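You operate a simulated robot arm through the tools that you are given. There is no shell and no other tool.

The job below is to be done with a simulated robot arm. You get a single attempt, and the scene is never put back.

JOB
Top up the lint wads. At the end: the green wax ring from the top of the board stand is on the top of the packing table; there are three lint wads on the top of the packing table, made up from those on the top of the board stand; the green peg tray from the top of the board stand is on the top of the packing table; whatever was shut is shut again. Leave all else as you found it, and nothing knocked over.

It is judged by the outcome, as a careful person would: the job done as asked, and still so three seconds after it is handed in. It fails if anything else is knocked over, pushed out of place, dropped, spilled or broken.

ROBOT AND FRAMES
A 7-joint arm with a two-finger gripper, fixed in place. Base frame: the origin is on the floor under the middle of its stand, x ahead of it, y to its left, z up; the work surface is at about z = 740. Lengths are in mm, angles in rad, forces in N, time in s.
With the tool pointing down near the work surface it reaches from about 320 to 720 mm from the base axis. Its first joint turns from -1.152 to 1.152 rad. Payload 2.45 kg.
The TCP is the grasp point between the finger pads, 26 mm short of the fingertips. In the tool frame z runs along the fingers and y along their closing line. The gripper opens to 96 mm; its body begins 69 mm behind the TCP.
Orientation is told as [roll, pitch, yaw] about the base's x, y, z axes, in that order, counted from this pose: with the fingers straight down and closing along the base's y, the tool's x points along the base's -x, its y along +y and its z along -z.

CONTROLS
- The arm moves only by the tool play_rows. Its argument "targets" is a list of rows, each an object of numbers (a shift or turn left out is 0, a gripper value left out holds the last): "x", "y", "z": the shift along the base's x, y, z in m; "rx", "ry", "rz": the turn, a rotation vector about the base's x, y, z in rad. In form: [{"x": .., "y": .., "z": .., "rx": .., "ry": .., "rz": ..}, ...]. A call has 1 to 20 rows; each row shifts and turns the commanded pose from where the row before left it. "claw" is the gripper command, from -1 (shut) to 1 (fully open), values between in proportion, set as the call begins (left out, the last holds). A row lasts 0.2 s, in which the tool goes at most 50 mm and 0.15 rad; a call with a longer step from one row to the next is refused whole, and so is a gripper value outside its range. Where a pose cannot be reached the arm comes as near as it can. A force on the tool above 40 N (or 10 N above the force at the start of the call, whichever is more), or a blocked arm, ends the call early, and 0.2 s more pass. The fingers move at their own pace (about 50 mm/s each) and stop on an object; they squeeze with about 44 N. The grip force told is the motor's: it shows also when the fingers shut on nothing. Time passes only in rows, and 0.2 s behind the last, so rows that do not move let the fingers close. The reply holds the time, the measured pose of the TCP, the force on the tool along the base axes, the opening and the grip force, in the units named above and with some noise, with the torque about the TCP (base axes, N m) and any sound that the robot's microphone picked up.
- Cameras (640 x 400 px; columns grow to the right, rows downward): "scene" is fixed at [170.1, -408.2, 1403]; the picture's right is [0.65, -0.76, 0.00], its down [-0.57, -0.50, -0.65] and it looks along [0.49, 0.43, -0.76] (base axes); focal length 270 px, centre (320, 200). "wrist" rides on the gripper at [82, 3, -98] in the tool frame; the picture's right is [-0.04, 1.00, 0.00], its down [-0.73, -0.03, -0.68] and it looks along [-0.68, -0.03, 0.73] (tool axes); focal length 256 px, centre (320, 200). There is no depth. A picture from a camera that has moved, and an enlarged one, comes with that camera's place and axes in the base frame and with its lens.
- grab_frame(camera): a new picture of that camera. No time passes.
- enlarge(camera, box): a new picture of the part [left, top, right, bottom] of that camera's present view, enlarged. No time passes.
- close_job(): hands the job in; it is judged then, once.

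Nothing tells you positions but the pictures and the camera data. Unless the task says otherwise, let go and move clear before handing in.

The tools are called after ">>>" as a command line: name --argument value ..., lists and objects as JSON in quotes. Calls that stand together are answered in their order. play_rows: Moves the arm, as the interface text tells. Its arguments: {"type":"object","properties":{"targets":{"type":"array","items":{"type":"object","properties":{"x":{"type":"number"},"y":{"type":"number"},"z":{"type":"number"},"rx":{"type":"number"},"ry":{"type":"number"},"rz":{"type":"number"}}}},"claw":{"type":"number"}},"required":["targets"]} The other tools are called the same way: grab_frame (camera) takes a picture; enlarge (camera, box) takes an enlarged picture of a part of a camera's view; close_job () hands the job in.

At the start:

```text
time: 0.0
ee_pos: [415.3, 93.8, 1035.6]
tool_rot: [-0.001, 0.0, -0.001]
wrist_force: [0.1, 0.1, 0.4]
wrist_torque: [0.02, -0.01, 0.02]
grip_width: 96.0
grip_force: 0.1
```

scene: 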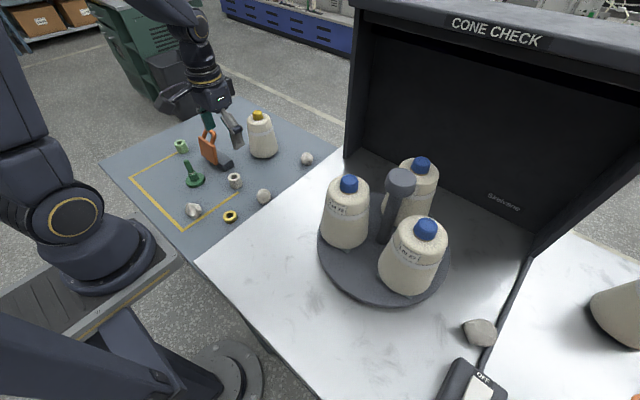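
wrist: 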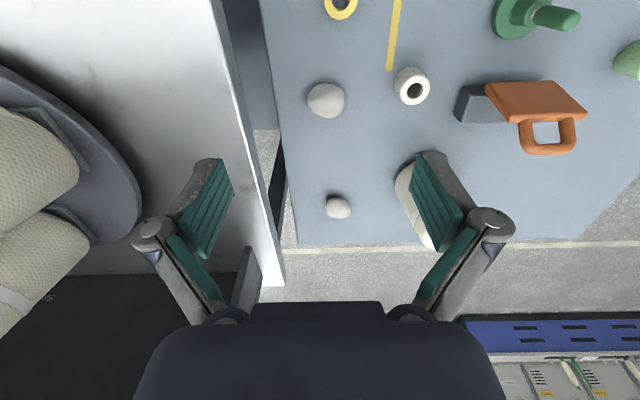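

I see a grey-blue table to the left with small items, and a white table with a cone-check booth to the right. I need to identify which is the board stand and which the packing table, so I'll take closer pictures first.

>>> enlarge --camera "scene" --box '[100, 80, 340, 260]'

>>> enlarge --camera "scene" --box '[300, 140, 640, 400]'

>>> enlarge --camera "scene" --box '[340, 0, 640, 200]'

>>> enlarge --camera "wrist" --box '[240, 0, 640, 250]'

```text
2.22 times, centred on (220, 170) of scene
camera zoom: at [170.1, -408.2, 1403.0], right [0.65, -0.76, 0.0], down [-0.57, -0.5, -0.65], along [0.49, 0.43, -0.76], focal length 601 px, centre (542, 267)
```

zoom: 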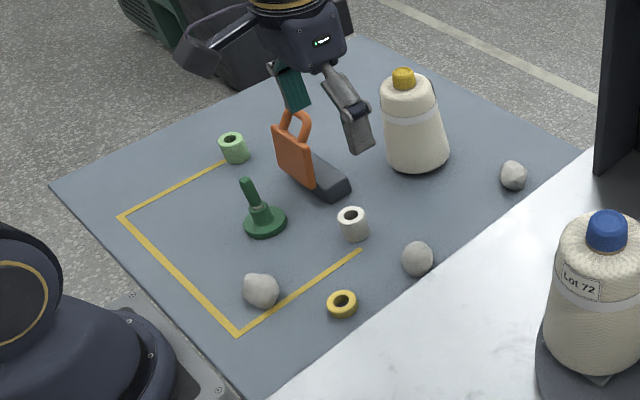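

```text
1.54 times, centred on (470, 270) of scene
camera zoom: at [170.1, -408.2, 1403.0], right [0.65, -0.76, 0.0], down [-0.57, -0.5, -0.65], along [0.49, 0.43, -0.76], focal length 416 px, centre (89, 92)
```

zoom: 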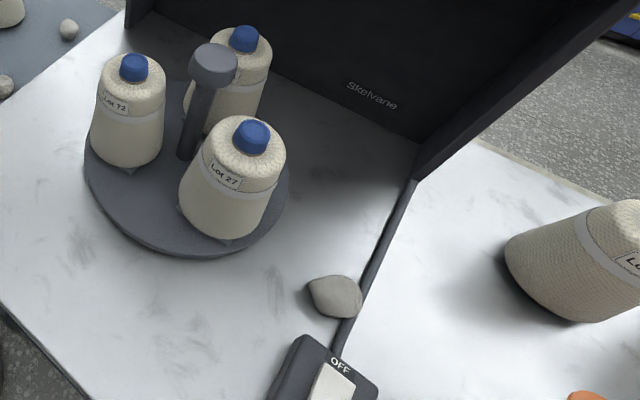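

```text
2.00 times, centred on (490, 100) of scene
camera zoom: at [170.1, -408.2, 1403.0], right [0.65, -0.76, 0.0], down [-0.57, -0.5, -0.65], along [0.49, 0.43, -0.76], focal length 541 px, centre (-20, 400)
```

zoom: 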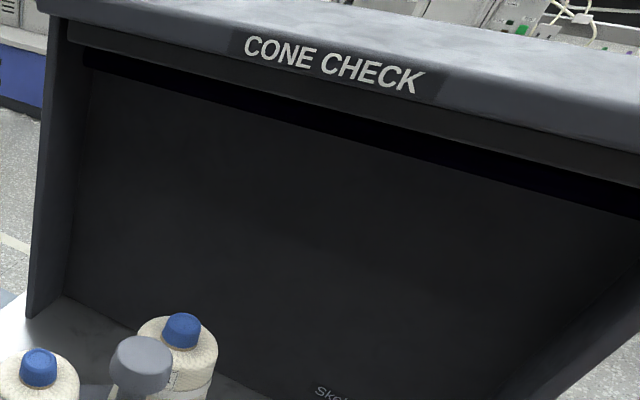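

```text
1.60 times, centred on (440, 125) of wrist
camera zoom: at [332.9, 96.9, 1133.3], right [0.04, 1.0, 0.0], down [0.73, -0.03, 0.68], along [0.68, -0.03, -0.73], focal length 410 px, centre (128, 320)
```

zoom: 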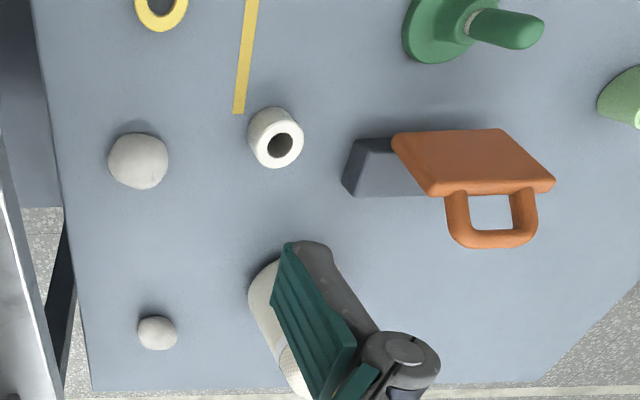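

The blue-grey table on the left holds a light-green ring, a dark-green peg tray and several grey lumps, so it is probably the board stand. I'll zoom in on the lumps and unclear objects before moving the arm to look around.

>>> enlarge --camera "scene" --box '[170, 120, 290, 235]'

>>> enlarge --camera "scene" --box '[420, 290, 640, 400]'

>>> enlarge --camera "scene" --box '[240, 130, 360, 220]'

>>> enlarge --camera "scene" --box '[0, 200, 260, 400]'

```text
3.48 times, centred on (230, 178) of scene
camera zoom: at [170.1, -408.2, 1403.0], right [0.65, -0.76, 0.0], down [-0.57, -0.5, -0.65], along [0.49, 0.43, -0.76], focal length 940 px, centre (633, 278)
```

zoom: 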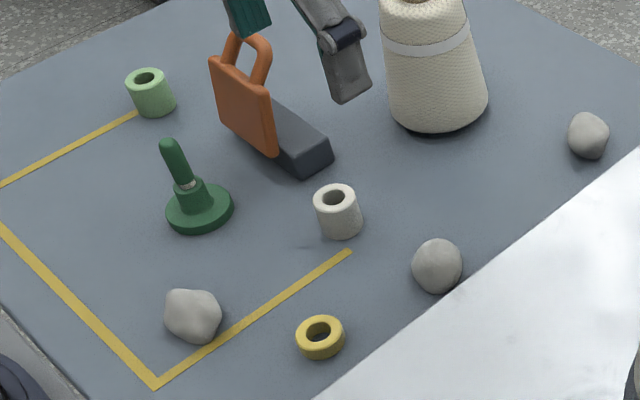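

```text
2.91 times, centred on (530, 345) of scene
camera zoom: at [170.1, -408.2, 1403.0], right [0.65, -0.76, 0.0], down [-0.57, -0.5, -0.65], along [0.49, 0.43, -0.76], focal length 786 px, centre (-291, -222)
```

zoom: 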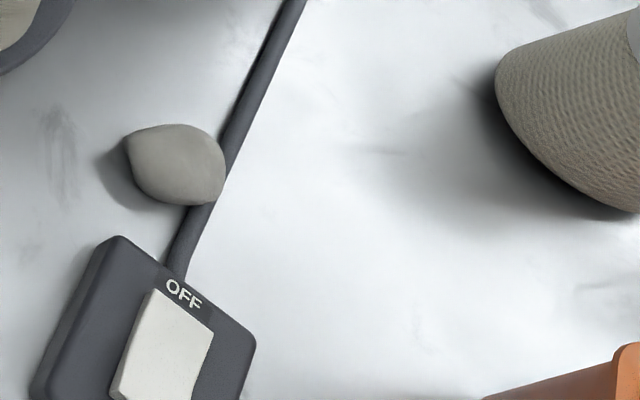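

```text
4.44 times, centred on (300, 175) of scene
camera zoom: at [170.1, -408.2, 1403.0], right [0.65, -0.76, 0.0], down [-0.57, -0.5, -0.65], along [0.49, 0.43, -0.76], focal length 1202 px, centre (409, 311)
```

zoom: 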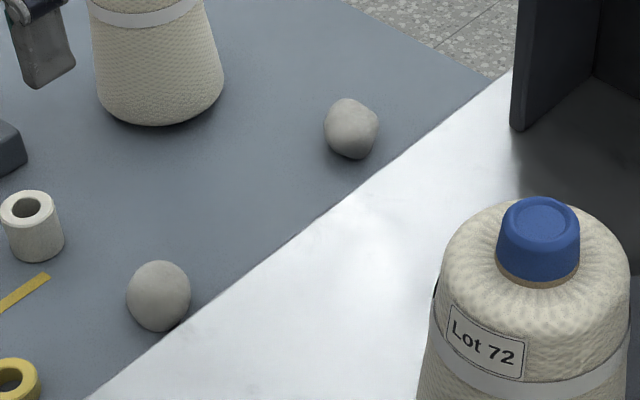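

```text
2.00 times, centred on (130, 300) of scene
camera zoom: at [170.1, -408.2, 1403.0], right [0.65, -0.76, 0.0], down [-0.57, -0.5, -0.65], along [0.49, 0.43, -0.76], focal length 541 px, centre (700, 0)
```

zoom: 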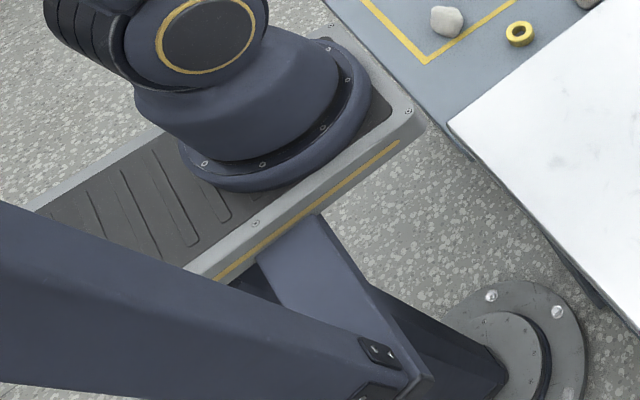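

The white surface spans x from about 208 mm, with y from about 75 to the right; the blue-grey one lies to the left of it. I'll swing the wrist camera over to the right to see what else is there, staying high.

>>> play_rows --targets '[{"x": -0.02, "y": -0.03, "z": 0.01, "rz": -0.14}, {"x": -0.02, "y": -0.04, "z": 0.01, "rz": -0.14}, {"x": -0.01, "y": -0.04, "z": 0.01, "rz": -0.14}, {"y": -0.04, "z": 0.01, "rz": -0.14}, {"y": -0.04, "z": 0.01, "rz": -0.14}, {"y": -0.03, "rz": -0.1}, {}]'

>>> grab_frame --camera "wrist"

>>> grab_frame --camera "scene"

```text
time: 1.6
ee_pos: [364.3, -126.0, 1086.6]
tool_rot: [0.001, 0.001, -0.8]
wrist_force: [-0.2, 0.3, 0.0]
wrist_torque: [-0.01, 0.0, 0.02]
grip_width: 96.0
grip_force: 0.1
```

```text
taken
camera wrist: at [309.4, -65.6, 1186.1], right [0.75, 0.67, 0.0], down [0.49, -0.55, 0.68], along [0.45, -0.51, -0.73], focal length 256 px, centre (320, 200)
```

wrist: 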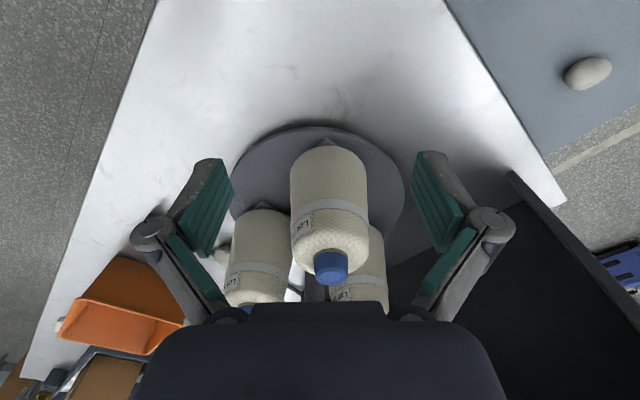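

```text
taken
```

scene: 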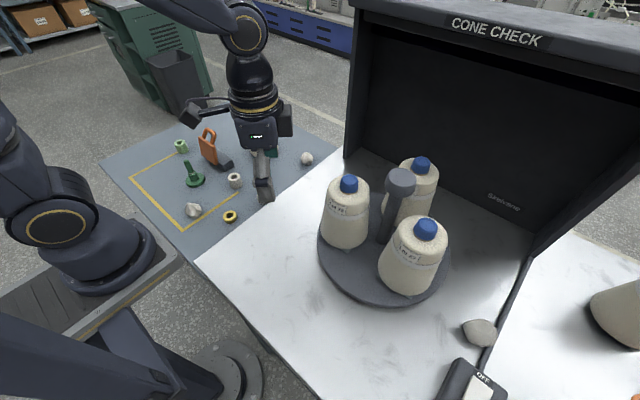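

The white table continues to the right, past the turntable, with an orange bin and other things. I'll move the camera farther right to see them.

>>> play_rows --targets '[{"y": -0.04, "z": 0.02, "rz": -0.1}, {"y": -0.04, "z": 0.02, "rz": -0.1}, {"y": -0.04, "z": 0.01, "rz": -0.1}, {"y": -0.04, "rz": -0.1}, {"y": -0.04}, {"y": -0.03}, {}]'

>>> grab_frame --camera "wrist"

```text
time: 3.2
ee_pos: [365.7, -354.0, 1135.0]
tool_rot: [0.0, 0.0, -1.2]
wrist_force: [-0.2, -1.4, -0.1]
wrist_torque: [0.01, 0.0, 0.01]
grip_width: 95.8
grip_force: 0.1
```

```text
taken
camera wrist: at [339.8, -276.2, 1233.4], right [0.95, 0.32, 0.0], down [0.24, -0.69, 0.68], along [0.22, -0.64, -0.73], focal length 256 px, centre (320, 200)
```

wrist: 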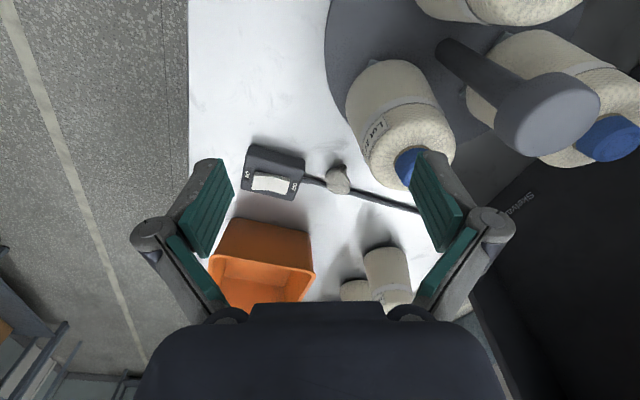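

>>> enlarge --camera "wrist" --box '[190, 120, 450, 310]'

>>> play_rows --targets '[{"y": -0.04, "z": 0.02, "rz": 0.1}, {"y": -0.04, "z": 0.02, "rz": 0.1}, {"y": -0.03, "z": 0.01, "rz": 0.1}, {}]'

>>> grab_frame --camera "wrist"

>>> grab_frame --camera "scene"

```text
2.11 times, centred on (320, 215) of wrist
camera zoom: at [339.8, -276.2, 1233.4], right [0.95, 0.32, 0.0], down [0.24, -0.69, 0.68], along [0.22, -0.64, -0.73], focal length 539 px, centre (320, 168)
```

zoom: 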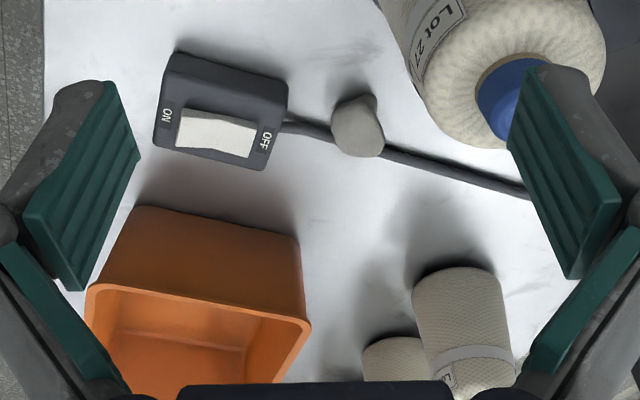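

```text
time: 4.2
ee_pos: [366.9, -466.9, 1184.4]
tool_rot: [0.0, 0.0, -0.901]
wrist_force: [0.1, -0.5, -0.2]
wrist_torque: [0.01, 0.01, 0.02]
grip_width: 95.9
grip_force: 0.0
```

```text
taken
camera wrist: at [318.5, -400.0, 1283.7], right [0.81, 0.59, 0.0], down [0.43, -0.59, 0.68], along [0.4, -0.55, -0.73], focal length 256 px, centre (320, 200)
```

wrist: 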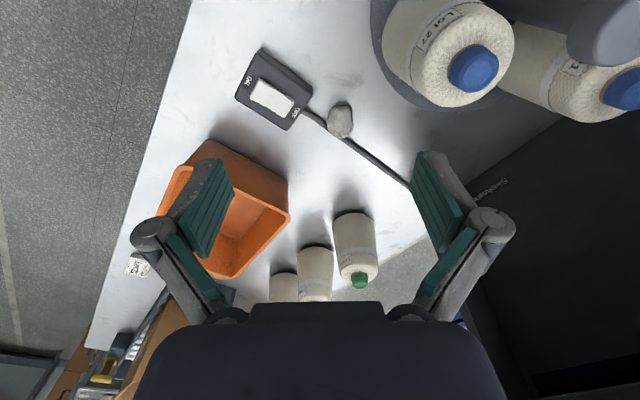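

```text
taken
```

scene: 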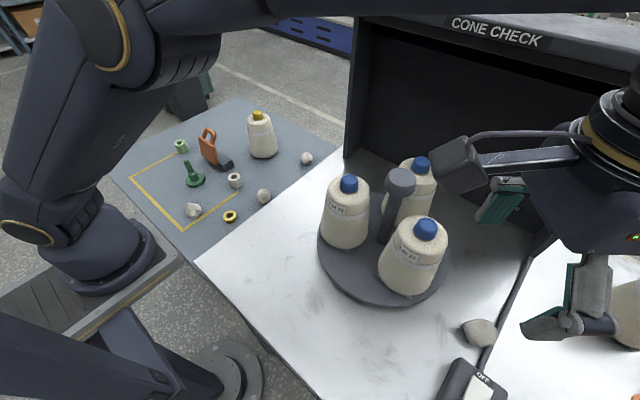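

The white table is one long surface carrying the switch and its cord, one lump by the cord, an orange bin and cones. Now I'll swing back over the blue-grey stand to see its objects closely and judge heights.

>>> play_rows --targets '[{"y": 0.045, "rz": 0.1}, {"y": 0.045, "rz": 0.1}, {"y": 0.045, "rz": 0.1}, {"y": 0.045, "rz": 0.1}, {"y": 0.045, "rz": 0.1}, {"y": 0.045, "rz": 0.1}, {"y": 0.045, "rz": 0.1}, {"y": 0.045, "rz": 0.1}, {"y": 0.045, "rz": 0.1}, {"y": 0.045, "x": -0.01}, {"y": 0.045, "x": -0.01}, {"y": 0.045, "x": -0.01}, {"y": 0.045, "x": -0.01}, {"y": 0.045, "x": -0.01}, {"y": 0.045, "x": -0.01}, {"y": 0.025}, {}]'

>>> grab_frame --camera "wrist"

```text
time: 7.8
ee_pos: [305.8, 235.4, 1183.5]
tool_rot: [-0.001, 0.0, 0.001]
wrist_force: [0.7, -0.1, 0.8]
wrist_torque: [-0.01, -0.01, 0.01]
grip_width: 96.0
grip_force: 0.0
```

```text
taken
camera wrist: at [224.0, 238.5, 1282.2], right [0.04, 1.0, 0.0], down [0.73, -0.03, 0.68], along [0.68, -0.03, -0.73], focal length 256 px, centre (320, 200)
```

wrist: 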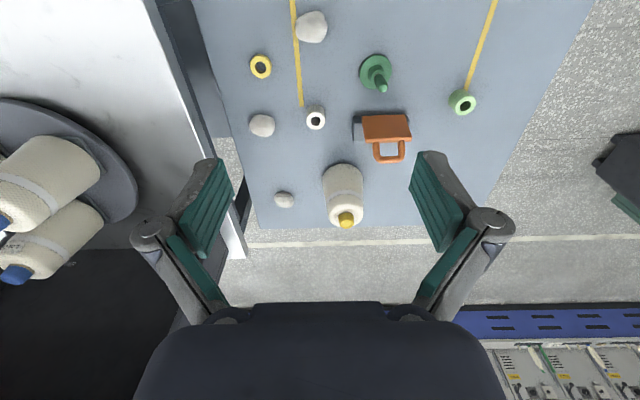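

The blue-grey stand top looks to be at about z = 740. Triangulation puts the white table near z = 850, with cone tops around 1048, so I'll stay high over it. First I'll zoom in here to identify the objects properly.

>>> enlarge --camera "wrist" --box '[220, 0, 420, 125]'

>>> enlarge --camera "wrist" --box '[220, 90, 420, 240]'

>>> enlarge --camera "wrist" --box '[340, 40, 500, 150]'

>>> enlarge --camera "wrist" --box '[0, 0, 260, 290]'

```text
3.20 times, centred on (320, 62) of wrist
camera zoom: at [224.0, 238.5, 1282.2], right [0.04, 1.0, 0.0], down [0.73, -0.03, 0.68], along [0.68, -0.03, -0.73], focal length 819 px, centre (320, 640)
```

zoom: 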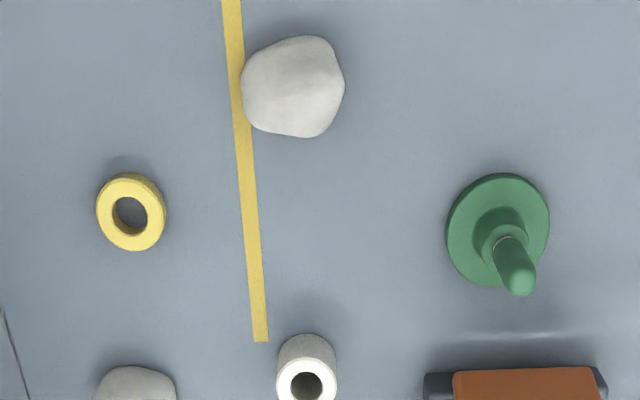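

```text
2.67 times, centred on (320, 165) of wrist
camera zoom: at [224.0, 238.5, 1282.2], right [0.04, 1.0, 0.0], down [0.73, -0.03, 0.68], along [0.68, -0.03, -0.73], focal length 683 px, centre (320, 293)
```

zoom: 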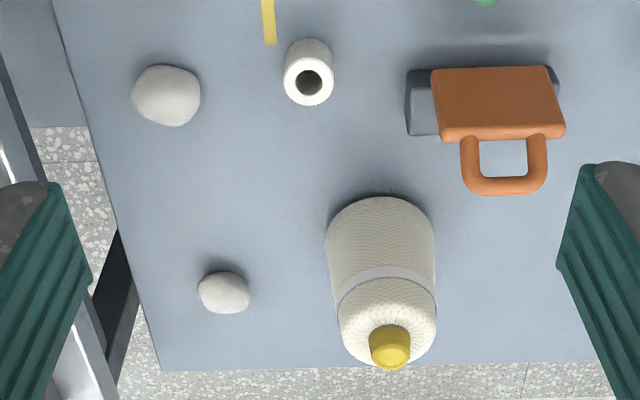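

```text
3.64 times, centred on (420, 95) of wrist
camera zoom: at [224.0, 238.5, 1282.2], right [0.04, 1.0, 0.0], down [0.73, -0.03, 0.68], along [0.68, -0.03, -0.73], focal length 931 px, centre (-44, 582)
```

zoom: 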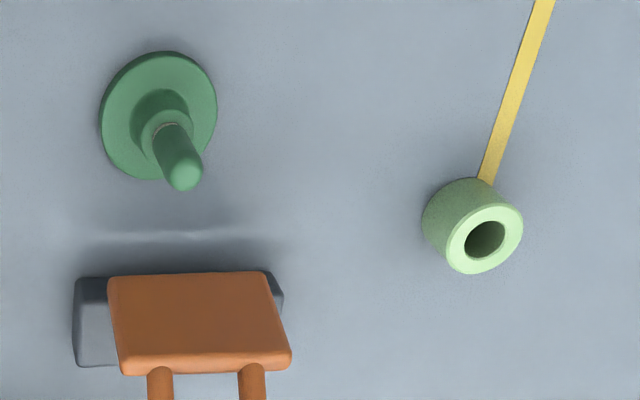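

```text
1.38 times, centred on (130, 145) of wrist
camera zoom: at [224.0, 238.5, 1282.2], right [0.04, 1.0, 0.0], down [0.73, -0.03, 0.68], along [0.68, -0.03, -0.73], focal length 353 px, centre (582, 276)
```

zoom: 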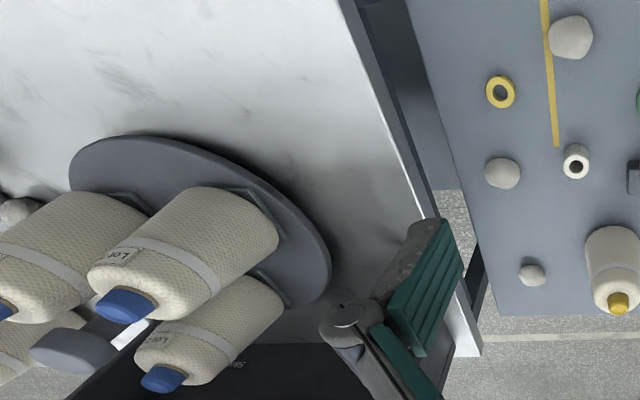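

I notice something lump-like at the left edge of this view beside the turntable, so I'll zoom in on it.

>>> enlarge --camera "wrist" --box '[0, 100, 120, 200]'

>>> play_rows --targets '[{"y": -0.045, "z": 0.01, "rz": -0.1}, {"y": -0.045, "z": 0.01, "rz": -0.1}, {"y": -0.045, "z": 0.01, "rz": -0.1}, {"y": -0.045, "z": 0.01, "rz": -0.1}, {"y": -0.045, "z": 0.01}, {"y": -0.03, "z": 0.01}, {}]'

>>> grab_frame --camera "wrist"

```text
4.00 times, centred on (60, 150) of wrist
camera zoom: at [224.0, 238.5, 1282.2], right [0.04, 1.0, 0.0], down [0.73, -0.03, 0.68], along [0.68, -0.03, -0.73], focal length 1024 px, centre (1360, 400)
```

zoom: 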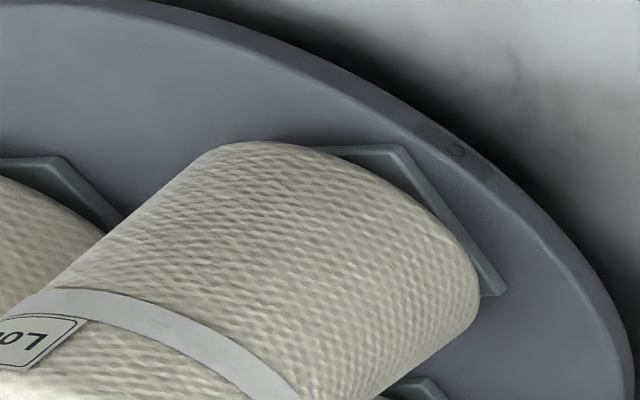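

```text
time: 9.4
ee_pos: [306.6, -21.4, 1249.7]
tool_rot: [0.001, 0.0, -0.402]
wrist_force: [-0.3, 0.6, -0.5]
wrist_torque: [0.0, 0.01, -0.02]
grip_width: 95.8
grip_force: 0.0
```

```text
taken
camera wrist: at [232.0, 13.2, 1347.1], right [0.43, 0.9, 0.0], down [0.66, -0.31, 0.68], along [0.61, -0.29, -0.73], focal length 256 px, centre (320, 200)
```

wrist: 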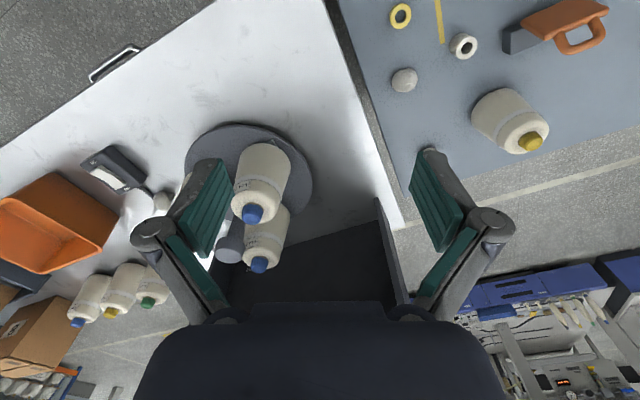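

There is a handle on the near edge of the white table, so it has a drawer (shut). I'll zoom in to survey the white table for any further wads.

>>> enlarge --camera "wrist" --box '[0, 30, 240, 210]'

>>> enlarge --camera "wrist" --box '[0, 150, 220, 330]'

>>> enlarge --camera "wrist" --box '[170, 100, 430, 300]'

```text
2.22 times, centred on (120, 120) of wrist
camera zoom: at [232.0, 13.2, 1347.1], right [0.43, 0.9, 0.0], down [0.66, -0.31, 0.68], along [0.61, -0.29, -0.73], focal length 569 px, centre (764, 378)
```

zoom: 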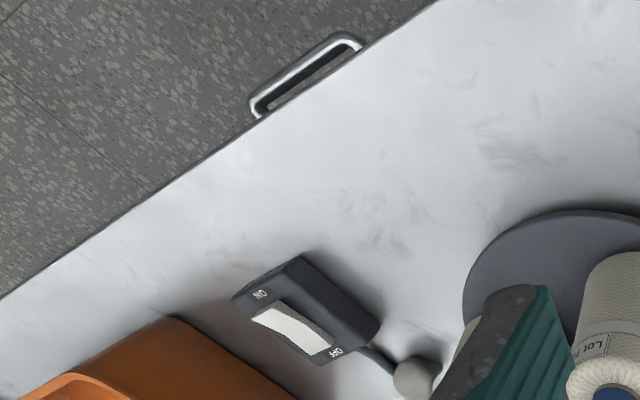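

```text
2.22 times, centred on (110, 240) of wrist
camera zoom: at [232.0, 13.2, 1347.1], right [0.43, 0.9, 0.0], down [0.66, -0.31, 0.68], along [0.61, -0.29, -0.73], focal length 569 px, centre (787, 111)
```

zoom: 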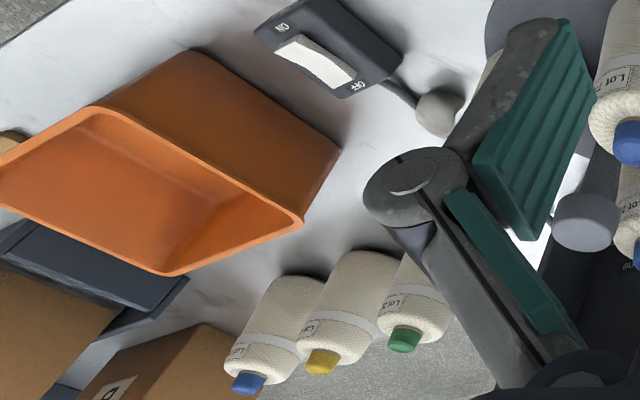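

```text
2.00 times, centred on (300, 200) of wrist
camera zoom: at [232.0, 13.2, 1347.1], right [0.43, 0.9, 0.0], down [0.66, -0.31, 0.68], along [0.61, -0.29, -0.73], focal length 512 px, centre (360, 200)
```

zoom: 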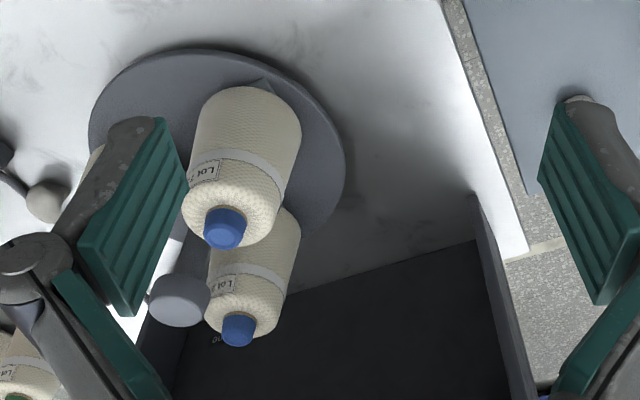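

Next I'll view the turntable area and bin from the left side looking along -y, staying at z = 1250.

>>> play_rows --targets '[{"x": 0.03, "y": 0.01, "z": 0.01, "rz": -0.14}, {"x": 0.03, "y": 0.01, "rz": -0.14}, {"x": 0.03, "rz": -0.14}, {"x": 0.03, "rz": -0.14}, {"x": 0.03, "rz": -0.14}, {"x": 0.03, "rz": -0.14}, {"x": 0.03, "rz": -0.14}, {}]'

>>> grab_frame --camera "wrist"

```text
time: 11.2
ee_pos: [515.3, -3.0, 1257.7]
tool_rot: [0.0, 0.0, -1.382]
wrist_force: [-0.4, -0.4, -0.4]
wrist_torque: [0.01, 0.0, -0.01]
grip_width: 95.9
grip_force: 0.1
```

```text
taken
camera wrist: at [503.2, 78.5, 1356.4], right [0.99, 0.15, 0.0], down [0.11, -0.73, 0.68], along [0.1, -0.67, -0.73], focal length 256 px, centre (320, 200)
```

wrist: 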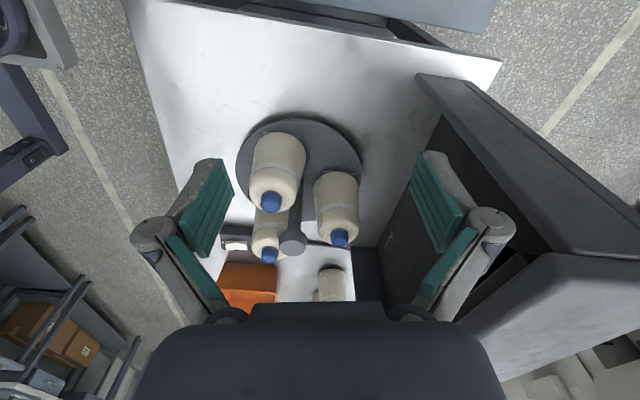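

>>> play_rows --targets '[{"y": -0.045}, {"y": -0.045}, {"y": -0.045}, {"y": -0.045}, {"y": -0.045, "x": -0.01}, {"y": -0.045, "x": -0.01}, {"y": -0.045, "x": -0.01}, {"y": -0.035, "x": -0.01}, {}]'

>>> grab_frame --camera "wrist"

```text
time: 13.2
ee_pos: [474.5, -350.9, 1258.2]
tool_rot: [-0.001, 0.0, -1.38]
wrist_force: [0.4, -0.1, 0.5]
wrist_torque: [0.0, -0.01, 0.01]
grip_width: 96.1
grip_force: 0.1
```

```text
taken
camera wrist: at [460.9, -271.4, 1357.0], right [0.99, 0.15, 0.0], down [0.11, -0.73, 0.68], along [0.1, -0.67, -0.73], focal length 256 px, centre (320, 200)
```

wrist: 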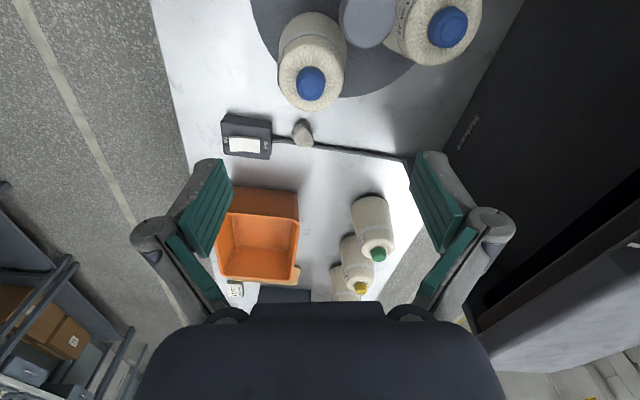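

>>> enlarge --camera "wrist" --box '[190, 90, 450, 310]'

>>> play_rows --targets '[{"y": -0.045, "z": 0.01}, {"y": -0.045, "z": 0.01}, {"y": -0.045, "x": -0.02}, {"y": -0.045, "x": -0.02}, {}]'

>>> grab_frame --camera "wrist"

```text
1.82 times, centred on (320, 200) of wrist
camera zoom: at [460.9, -271.4, 1357.0], right [0.99, 0.15, 0.0], down [0.11, -0.73, 0.68], along [0.1, -0.67, -0.73], focal length 465 px, centre (320, 200)
```

zoom: 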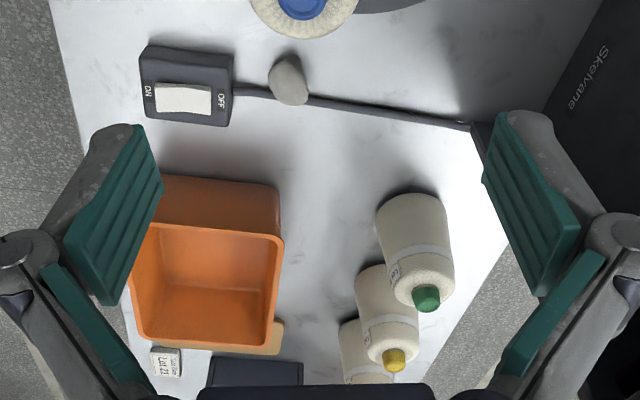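

```text
time: 14.4
ee_pos: [412.5, -448.3, 1220.4]
tool_rot: [0.0, 0.0, -1.381]
wrist_force: [0.3, 0.2, 0.1]
wrist_torque: [-0.01, -0.01, 0.04]
grip_width: 96.2
grip_force: 0.0
out of reach, approached as far as the arm can: row 1, 2, 3, 4
```

```text
taken
camera wrist: at [399.0, -368.0, 1319.8], right [0.99, 0.15, 0.0], down [0.11, -0.73, 0.68], along [0.1, -0.67, -0.73], focal length 256 px, centre (320, 200)
```

wrist: 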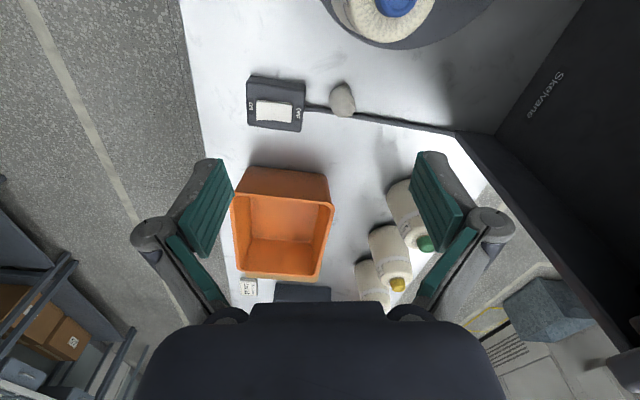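

The bin is empty and I see only one lump on the white table (beside the cord). So the white table is the packing table with one wad, and two must come from the stand's three. The last move hit the reach limit, so I'll go back a little and check the pose before crossing to the stand.

>>> play_rows --targets '[{"y": 0.045, "rz": 0.1}, {"y": 0.045, "rz": 0.1}, {"y": 0.045, "rz": 0.1}, {"y": 0.045, "rz": 0.1}, {}]'

```text
time: 15.6
ee_pos: [412.9, -270.7, 1224.9]
tool_rot: [0.0, 0.001, -0.978]
wrist_force: [0.2, 0.1, 0.1]
wrist_torque: [0.05, 0.0, -0.02]
grip_width: 96.3
grip_force: 0.2
```

>>> play_rows --targets '[{"y": 0.045, "rz": 0.1}, {"y": 0.045, "rz": 0.1}, {"y": 0.045, "rz": 0.1}, {"y": 0.045, "rz": 0.1}, {"y": 0.045, "rz": 0.1}, {"y": 0.045, "rz": 0.1}, {"y": 0.045, "rz": 0.1}, {"y": 0.045, "rz": 0.1}, {"y": 0.045, "rz": 0.1}, {"y": 0.045, "z": -0.015, "rz": 0.078}, {"y": 0.04, "z": -0.025}, {"y": 0.04, "z": -0.025}, {"y": 0.04, "z": -0.025}, {"y": 0.03, "z": -0.035}, {"x": -0.02, "y": 0.016, "z": -0.04}, {"x": -0.007, "z": -0.045}, {}]'

>>> grab_frame --camera "wrist"

```text
time: 19.2
ee_pos: [384.0, 346.1, 1009.8]
tool_rot: [0.001, -0.001, -0.002]
wrist_force: [0.2, 0.5, 0.2]
wrist_torque: [0.02, 0.01, -0.02]
grip_width: 95.8
grip_force: 0.1
```

```text
taken
camera wrist: at [302.2, 350.3, 1109.4], right [0.04, 1.0, 0.0], down [0.73, -0.03, 0.68], along [0.68, -0.03, -0.73], focal length 256 px, centre (320, 200)
```

wrist: 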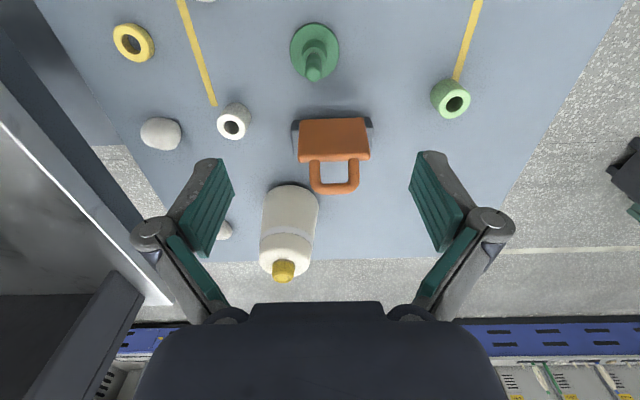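

>>> enlarge --camera "wrist" --box '[270, 10, 370, 90]'

>>> enlarge --camera "scene" --box '[170, 145, 220, 200]'

>>> enlarge --camera "wrist" --box '[400, 60, 500, 130]'

>>> enlarge --camera "wrist" --box '[280, 100, 380, 210]'

```text
5.00 times, centred on (320, 50) of wrist
camera zoom: at [302.2, 350.3, 1109.4], right [0.04, 1.0, 0.0], down [0.73, -0.03, 0.68], along [0.68, -0.03, -0.73], focal length 1280 px, centre (320, 950)
```

zoom: 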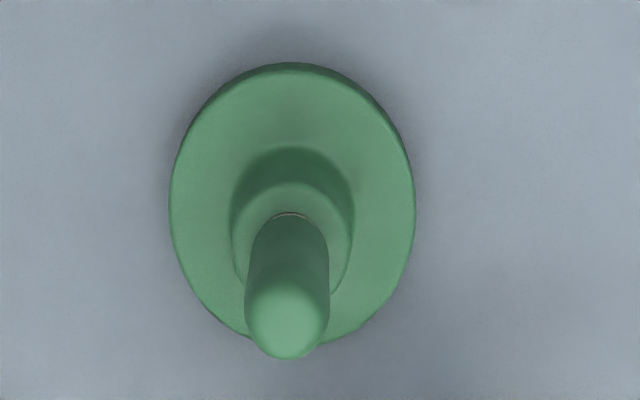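

```text
7.27 times, centred on (195, 172) of scene
camera zoom: at [170.1, -408.2, 1403.0], right [0.65, -0.76, 0.0], down [-0.57, -0.5, -0.65], along [0.49, 0.43, -0.76], focal length 1966 px, centre (1229, 400)
```

zoom: 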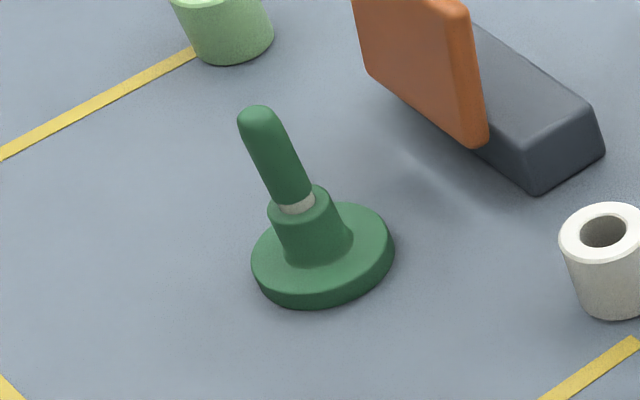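

```text
5.71 times, centred on (450, 95) of wrist
camera zoom: at [302.2, 350.3, 1109.4], right [0.04, 1.0, 0.0], down [0.73, -0.03, 0.68], along [0.68, -0.03, -0.73], focal length 1463 px, centre (-423, 800)
```

zoom: 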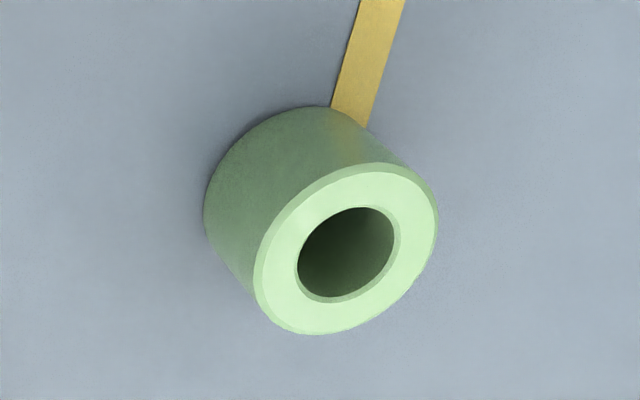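

```text
3.64 times, centred on (330, 155) of wrist
camera zoom: at [302.2, 350.3, 1109.4], right [0.04, 1.0, 0.0], down [0.73, -0.03, 0.68], along [0.68, -0.03, -0.73], focal length 931 px, centre (284, 364)
```

zoom: 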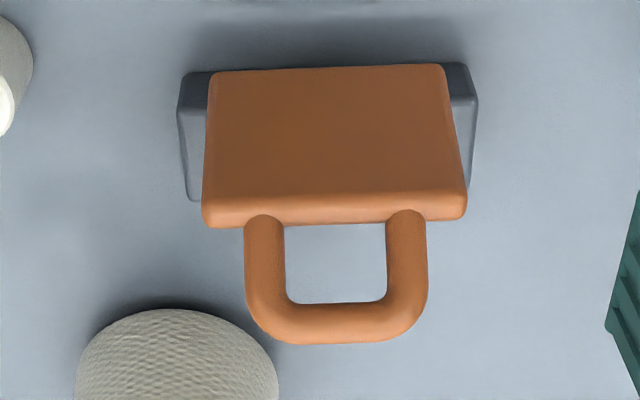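

The tray is a disc with a hub and a separate-looking peg standing in it, so I'll later grip it by the hub. First I'll do the wads: moving above the nearest wad (about (304, 220)) to line up.

>>> play_rows --targets '[{"x": -0.02, "y": -0.03}, {"x": -0.02, "y": -0.03}, {"x": -0.02, "y": -0.03, "z": -0.02}, {"x": -0.02, "y": -0.036, "z": -0.03}, {}]'

>>> grab_frame --camera "wrist"

>>> enlarge --camera "wrist" --box '[220, 0, 420, 125]'

```text
refused: row 4 steps farther than a row can; nothing moved
```

```text
taken
camera wrist: at [302.2, 350.3, 1109.4], right [0.04, 1.0, 0.0], down [0.73, -0.03, 0.68], along [0.68, -0.03, -0.73], focal length 256 px, centre (320, 200)
```

wrist: 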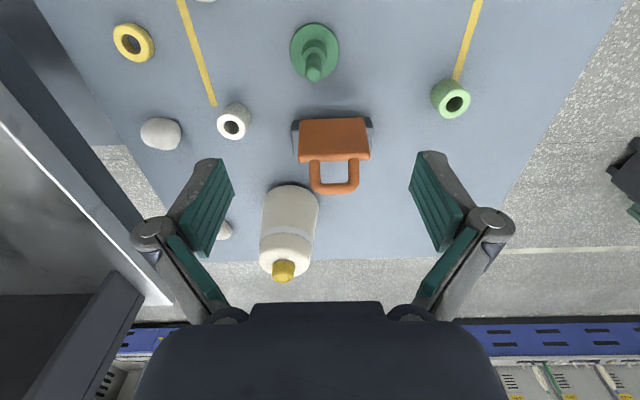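

```text
3.20 times, centred on (320, 62) of wrist
camera zoom: at [302.2, 350.3, 1109.4], right [0.04, 1.0, 0.0], down [0.73, -0.03, 0.68], along [0.68, -0.03, -0.73], focal length 819 px, centre (320, 640)
```

zoom: 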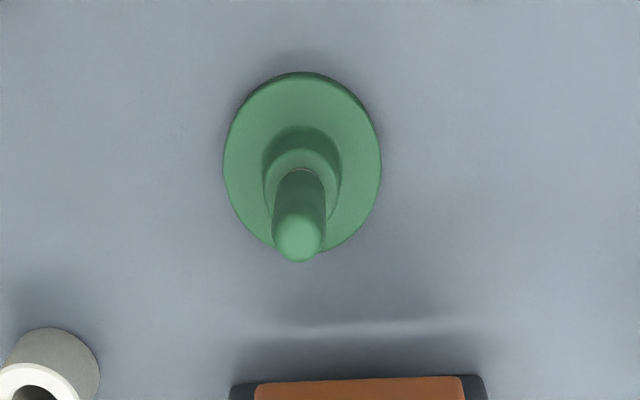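

That call was refused because one step was too long; nothing moved. I'll repeat it with shorter steps.

>>> play_rows --targets '[{"x": -0.02, "y": -0.03, "z": -0.01}, {"x": -0.02, "y": -0.03, "z": -0.01}, {"x": -0.02, "y": -0.03, "z": -0.01}, {"x": -0.02, "y": -0.03, "z": -0.01}, {"y": -0.006, "z": -0.01}, {}]'

>>> grab_frame --camera "wrist"

>>> enlarge --camera "wrist" --box '[220, 0, 420, 125]'

```text
time: 20.6
ee_pos: [308.1, 217.6, 962.6]
tool_rot: [-0.001, 0.001, 0.0]
wrist_force: [0.0, 0.2, -0.2]
wrist_torque: [-0.06, 0.0, 0.0]
grip_width: 95.9
grip_force: 0.1
```

```text
taken
camera wrist: at [225.0, 222.0, 1061.7], right [0.04, 1.0, 0.0], down [0.73, -0.03, 0.68], along [0.68, -0.03, -0.73], focal length 256 px, centre (320, 200)
```

wrist: 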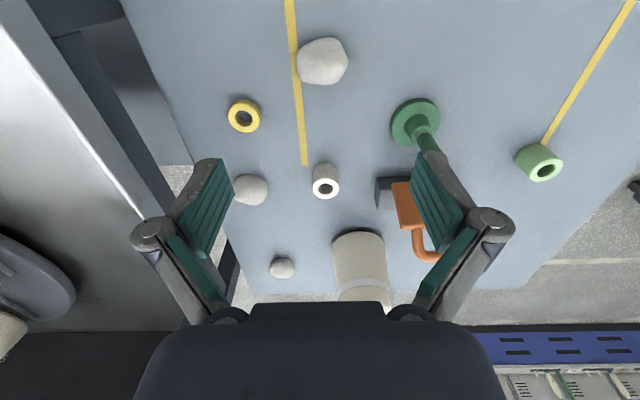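

```text
3.20 times, centred on (320, 62) of wrist
camera zoom: at [225.0, 222.0, 1061.7], right [0.04, 1.0, 0.0], down [0.73, -0.03, 0.68], along [0.68, -0.03, -0.73], focal length 819 px, centre (320, 640)
```

zoom: 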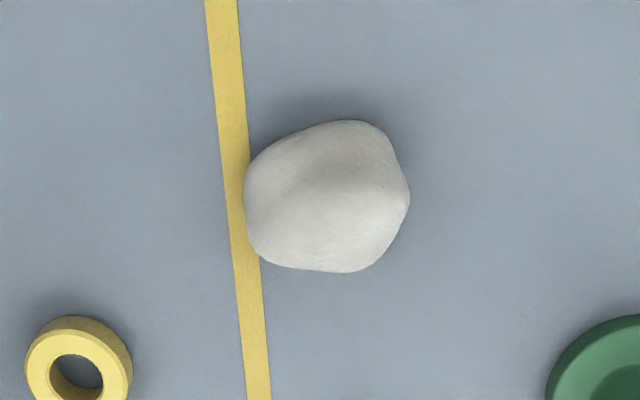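

>>> play_rows --targets '[{}, {}]'

>>> grab_frame --camera "wrist"

```text
time: 21.2
ee_pos: [306.9, 219.1, 964.3]
tool_rot: [0.0, -0.001, -0.001]
wrist_force: [0.4, -0.6, -0.2]
wrist_torque: [0.02, -0.02, 0.01]
grip_width: 95.9
grip_force: 0.0
```

```text
taken
camera wrist: at [225.0, 222.2, 1061.8], right [0.04, 1.0, 0.0], down [0.73, -0.03, 0.68], along [0.68, -0.03, -0.73], focal length 256 px, centre (320, 200)
```

wrist: 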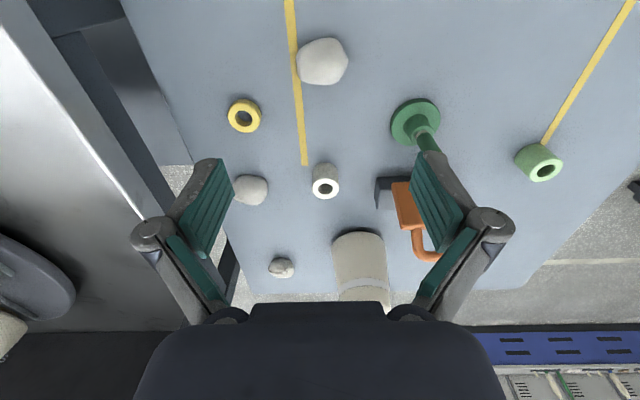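

Wad A is at about (304, 220). I'll descend with open fingers to TCP z ≈ 774 and close.

>>> play_rows --targets '[{"x": -0.003, "y": 0.0015, "z": -0.04}, {"z": -0.045}, {"z": -0.04}, {"z": -0.03}, {"z": -0.02}, {"z": -0.014}, {}]' --claw 1

>>> grab_frame --camera "wrist"

>>> enlarge --camera "scene" --box '[120, 120, 280, 240]'

```text
time: 22.8
ee_pos: [304.9, 223.0, 775.9]
tool_rot: [0.0, 0.001, -0.002]
wrist_force: [-0.8, -0.2, 1.0]
wrist_torque: [-0.03, 0.03, 0.0]
grip_width: 96.1
grip_force: 0.0
```

```text
taken
camera wrist: at [222.8, 225.8, 874.2], right [0.04, 1.0, 0.0], down [0.73, -0.03, 0.68], along [0.68, -0.03, -0.73], focal length 256 px, centre (320, 200)
```

wrist: 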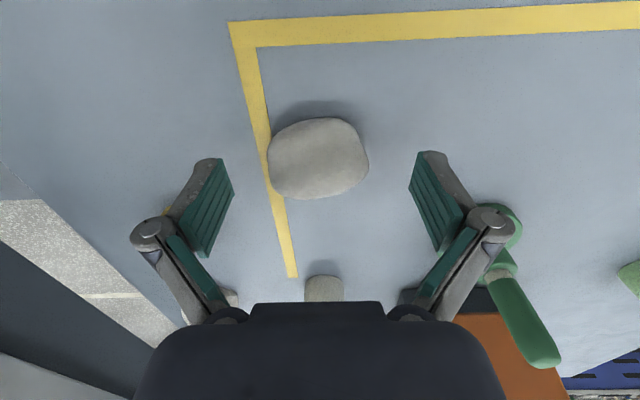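

```text
3.33 times, centred on (200, 180) of scene
camera zoom: at [170.1, -408.2, 1403.0], right [0.65, -0.76, 0.0], down [-0.57, -0.5, -0.65], along [0.49, 0.43, -0.76], focal length 901 px, centre (720, 267)
```

zoom: 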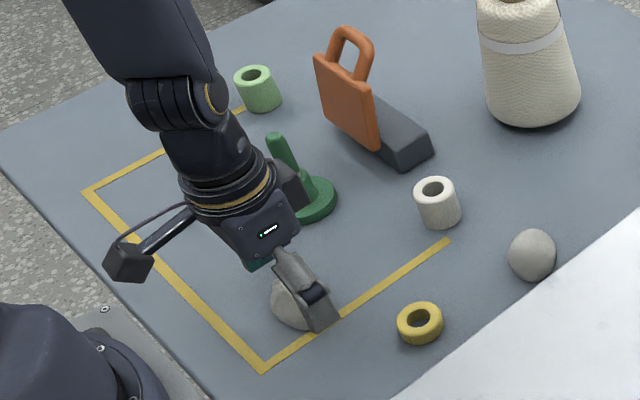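

The wad is between the fingers; I'll nudge 4 mm toward the base, lower slightly and close.

>>> play_rows --targets '[{"x": -0.004, "z": -0.003}, {}]'

>>> play_rows --targets '[{}, {}, {}, {}, {}]' --claw -1

>>> grab_frame --camera "wrist"

```text
time: 23.4
ee_pos: [299.6, 220.8, 773.1]
tool_rot: [-0.001, 0.002, -0.002]
wrist_force: [0.6, -0.1, 0.0]
wrist_torque: [-0.01, 0.03, -0.01]
grip_width: 96.1
grip_force: 0.0
```

```text
time: 24.6
ee_pos: [300.2, 220.8, 772.3]
tool_rot: [-0.001, -0.002, -0.003]
wrist_force: [-0.5, -1.7, 10.0]
wrist_torque: [-0.13, 0.01, 0.01]
grip_width: 50.6
grip_force: 44.1
```

```text
taken
camera wrist: at [218.5, 224.7, 871.6], right [0.04, 1.0, 0.0], down [0.73, -0.03, 0.68], along [0.68, -0.03, -0.73], focal length 256 px, centre (320, 200)
```

wrist: 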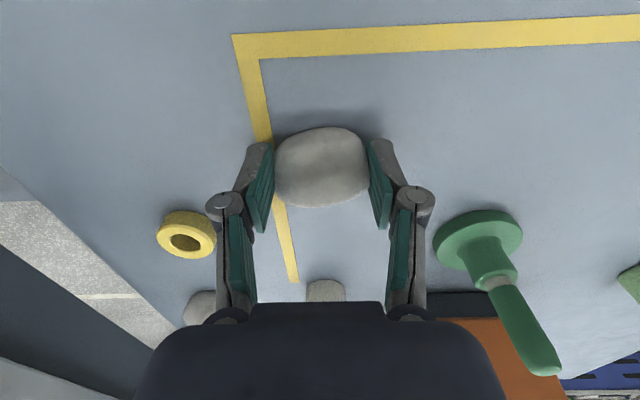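

The wad is held (50.6 mm). I'll lift it straight up and check.

>>> play_rows --targets '[{"z": 0.01}, {"z": 0.03}, {"z": 0.04}, {"z": 0.045}, {"z": 0.045}, {"z": 0.04}, {}]'

>>> grab_frame --camera "wrist"

>>> enlarge --camera "scene" --box '[160, 220, 280, 300]'

```text
time: 26.2
ee_pos: [306.1, 221.4, 982.3]
tool_rot: [0.0, 0.001, -0.002]
wrist_force: [-1.3, 0.1, -0.1]
wrist_torque: [0.01, 0.01, 0.02]
grip_width: 49.4
grip_force: 43.9
```

```text
taken
camera wrist: at [223.0, 224.4, 1080.5], right [0.04, 1.0, 0.0], down [0.73, -0.03, 0.68], along [0.68, -0.03, -0.73], focal length 256 px, centre (320, 200)
```

wrist: 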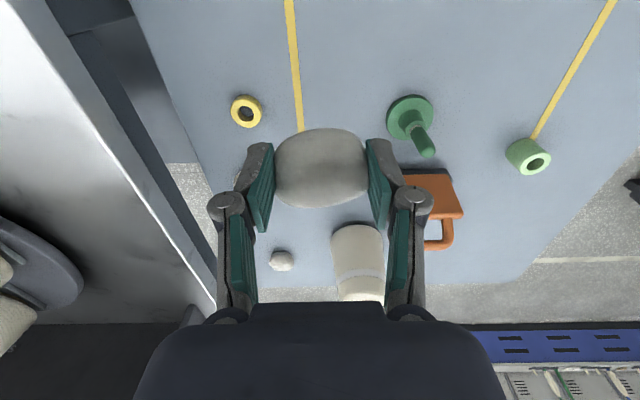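

```text
5.00 times, centred on (220, 260) of scene
camera zoom: at [170.1, -408.2, 1403.0], right [0.65, -0.76, 0.0], down [-0.57, -0.5, -0.65], along [0.49, 0.43, -0.76], focal length 1352 px, centre (820, -100)
```

zoom: 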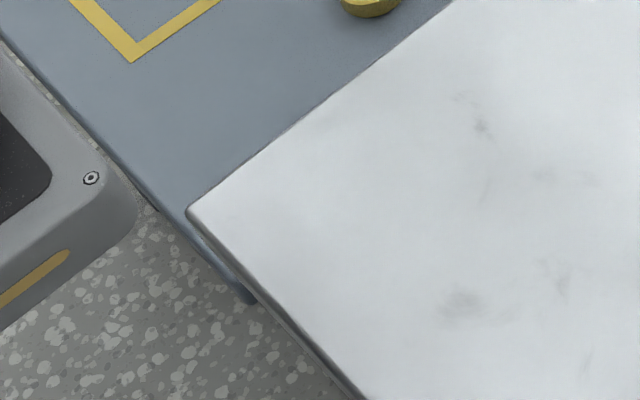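

>>> enlarge --camera "wrist" --box '[0, 0, 240, 150]'

>>> enlarge --camera "wrist" --box '[0, 150, 240, 330]'

```text
2.67 times, centred on (120, 75) of wrist
camera zoom: at [223.0, 224.4, 1080.5], right [0.04, 1.0, 0.0], down [0.73, -0.03, 0.68], along [0.68, -0.03, -0.73], focal length 683 px, centre (853, 533)
```

zoom: 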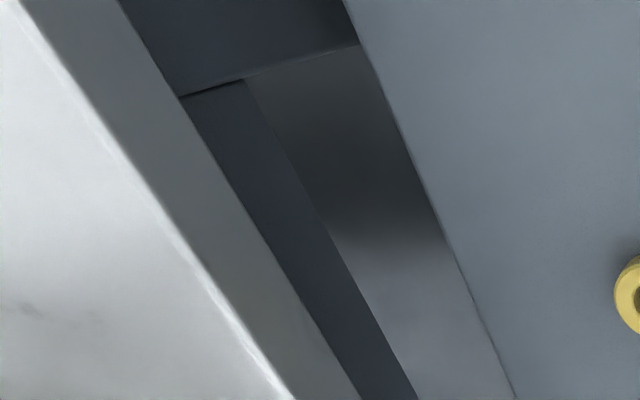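

```text
2.22 times, centred on (120, 240) of wrist
camera zoom: at [223.0, 224.4, 1080.5], right [0.04, 1.0, 0.0], down [0.73, -0.03, 0.68], along [0.68, -0.03, -0.73], focal length 569 px, centre (764, 111)
```

zoom: 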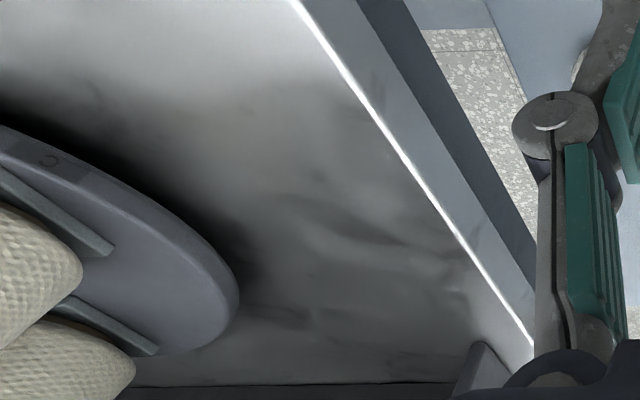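

The wad is held. My best estimate for the packing-table top is z ≈ 849 with its left edge at y ≈ 0. I'll carry the wad to about (345, -65) and come down near it.

>>> play_rows --targets '[{"x": 0.006, "y": -0.041}, {"x": 0.006, "y": -0.041}, {"x": 0.006, "y": -0.041}, {"x": 0.006, "y": -0.041}, {"x": 0.006, "y": -0.041}, {"x": 0.006, "y": -0.041}, {"x": 0.004, "y": -0.04}, {}]'

>>> play_rows --targets '[{"z": -0.03}, {"z": -0.03}, {"z": -0.02}, {}]'

>>> grab_frame --camera "wrist"

>>> grab_frame --camera "scene"

```text
time: 28.0
ee_pos: [338.2, -63.8, 979.9]
tool_rot: [0.0, 0.001, -0.001]
wrist_force: [-0.2, -0.3, -0.7]
wrist_torque: [-0.03, -0.01, 0.03]
grip_width: 49.0
grip_force: 43.6
```

```text
time: 29.0
ee_pos: [340.0, -66.8, 899.9]
tool_rot: [-0.001, 0.0, -0.001]
wrist_force: [-0.3, 0.6, 0.2]
wrist_torque: [-0.01, 0.0, 0.0]
grip_width: 48.9
grip_force: 43.9
```

```text
taken
camera wrist: at [257.7, -63.3, 999.2], right [0.04, 1.0, 0.0], down [0.73, -0.03, 0.68], along [0.68, -0.03, -0.73], focal length 256 px, centre (320, 200)
```

wrist: 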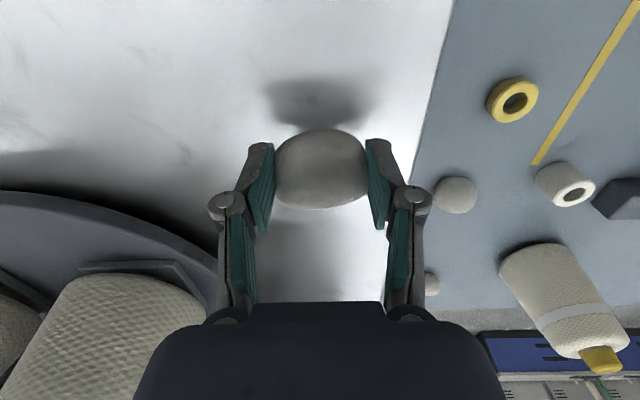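

```text
taken
```

scene: 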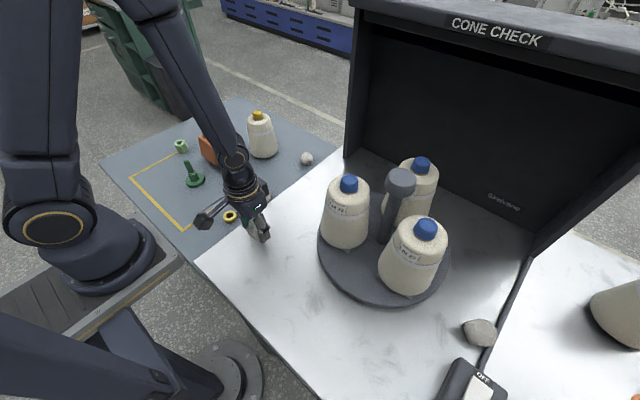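

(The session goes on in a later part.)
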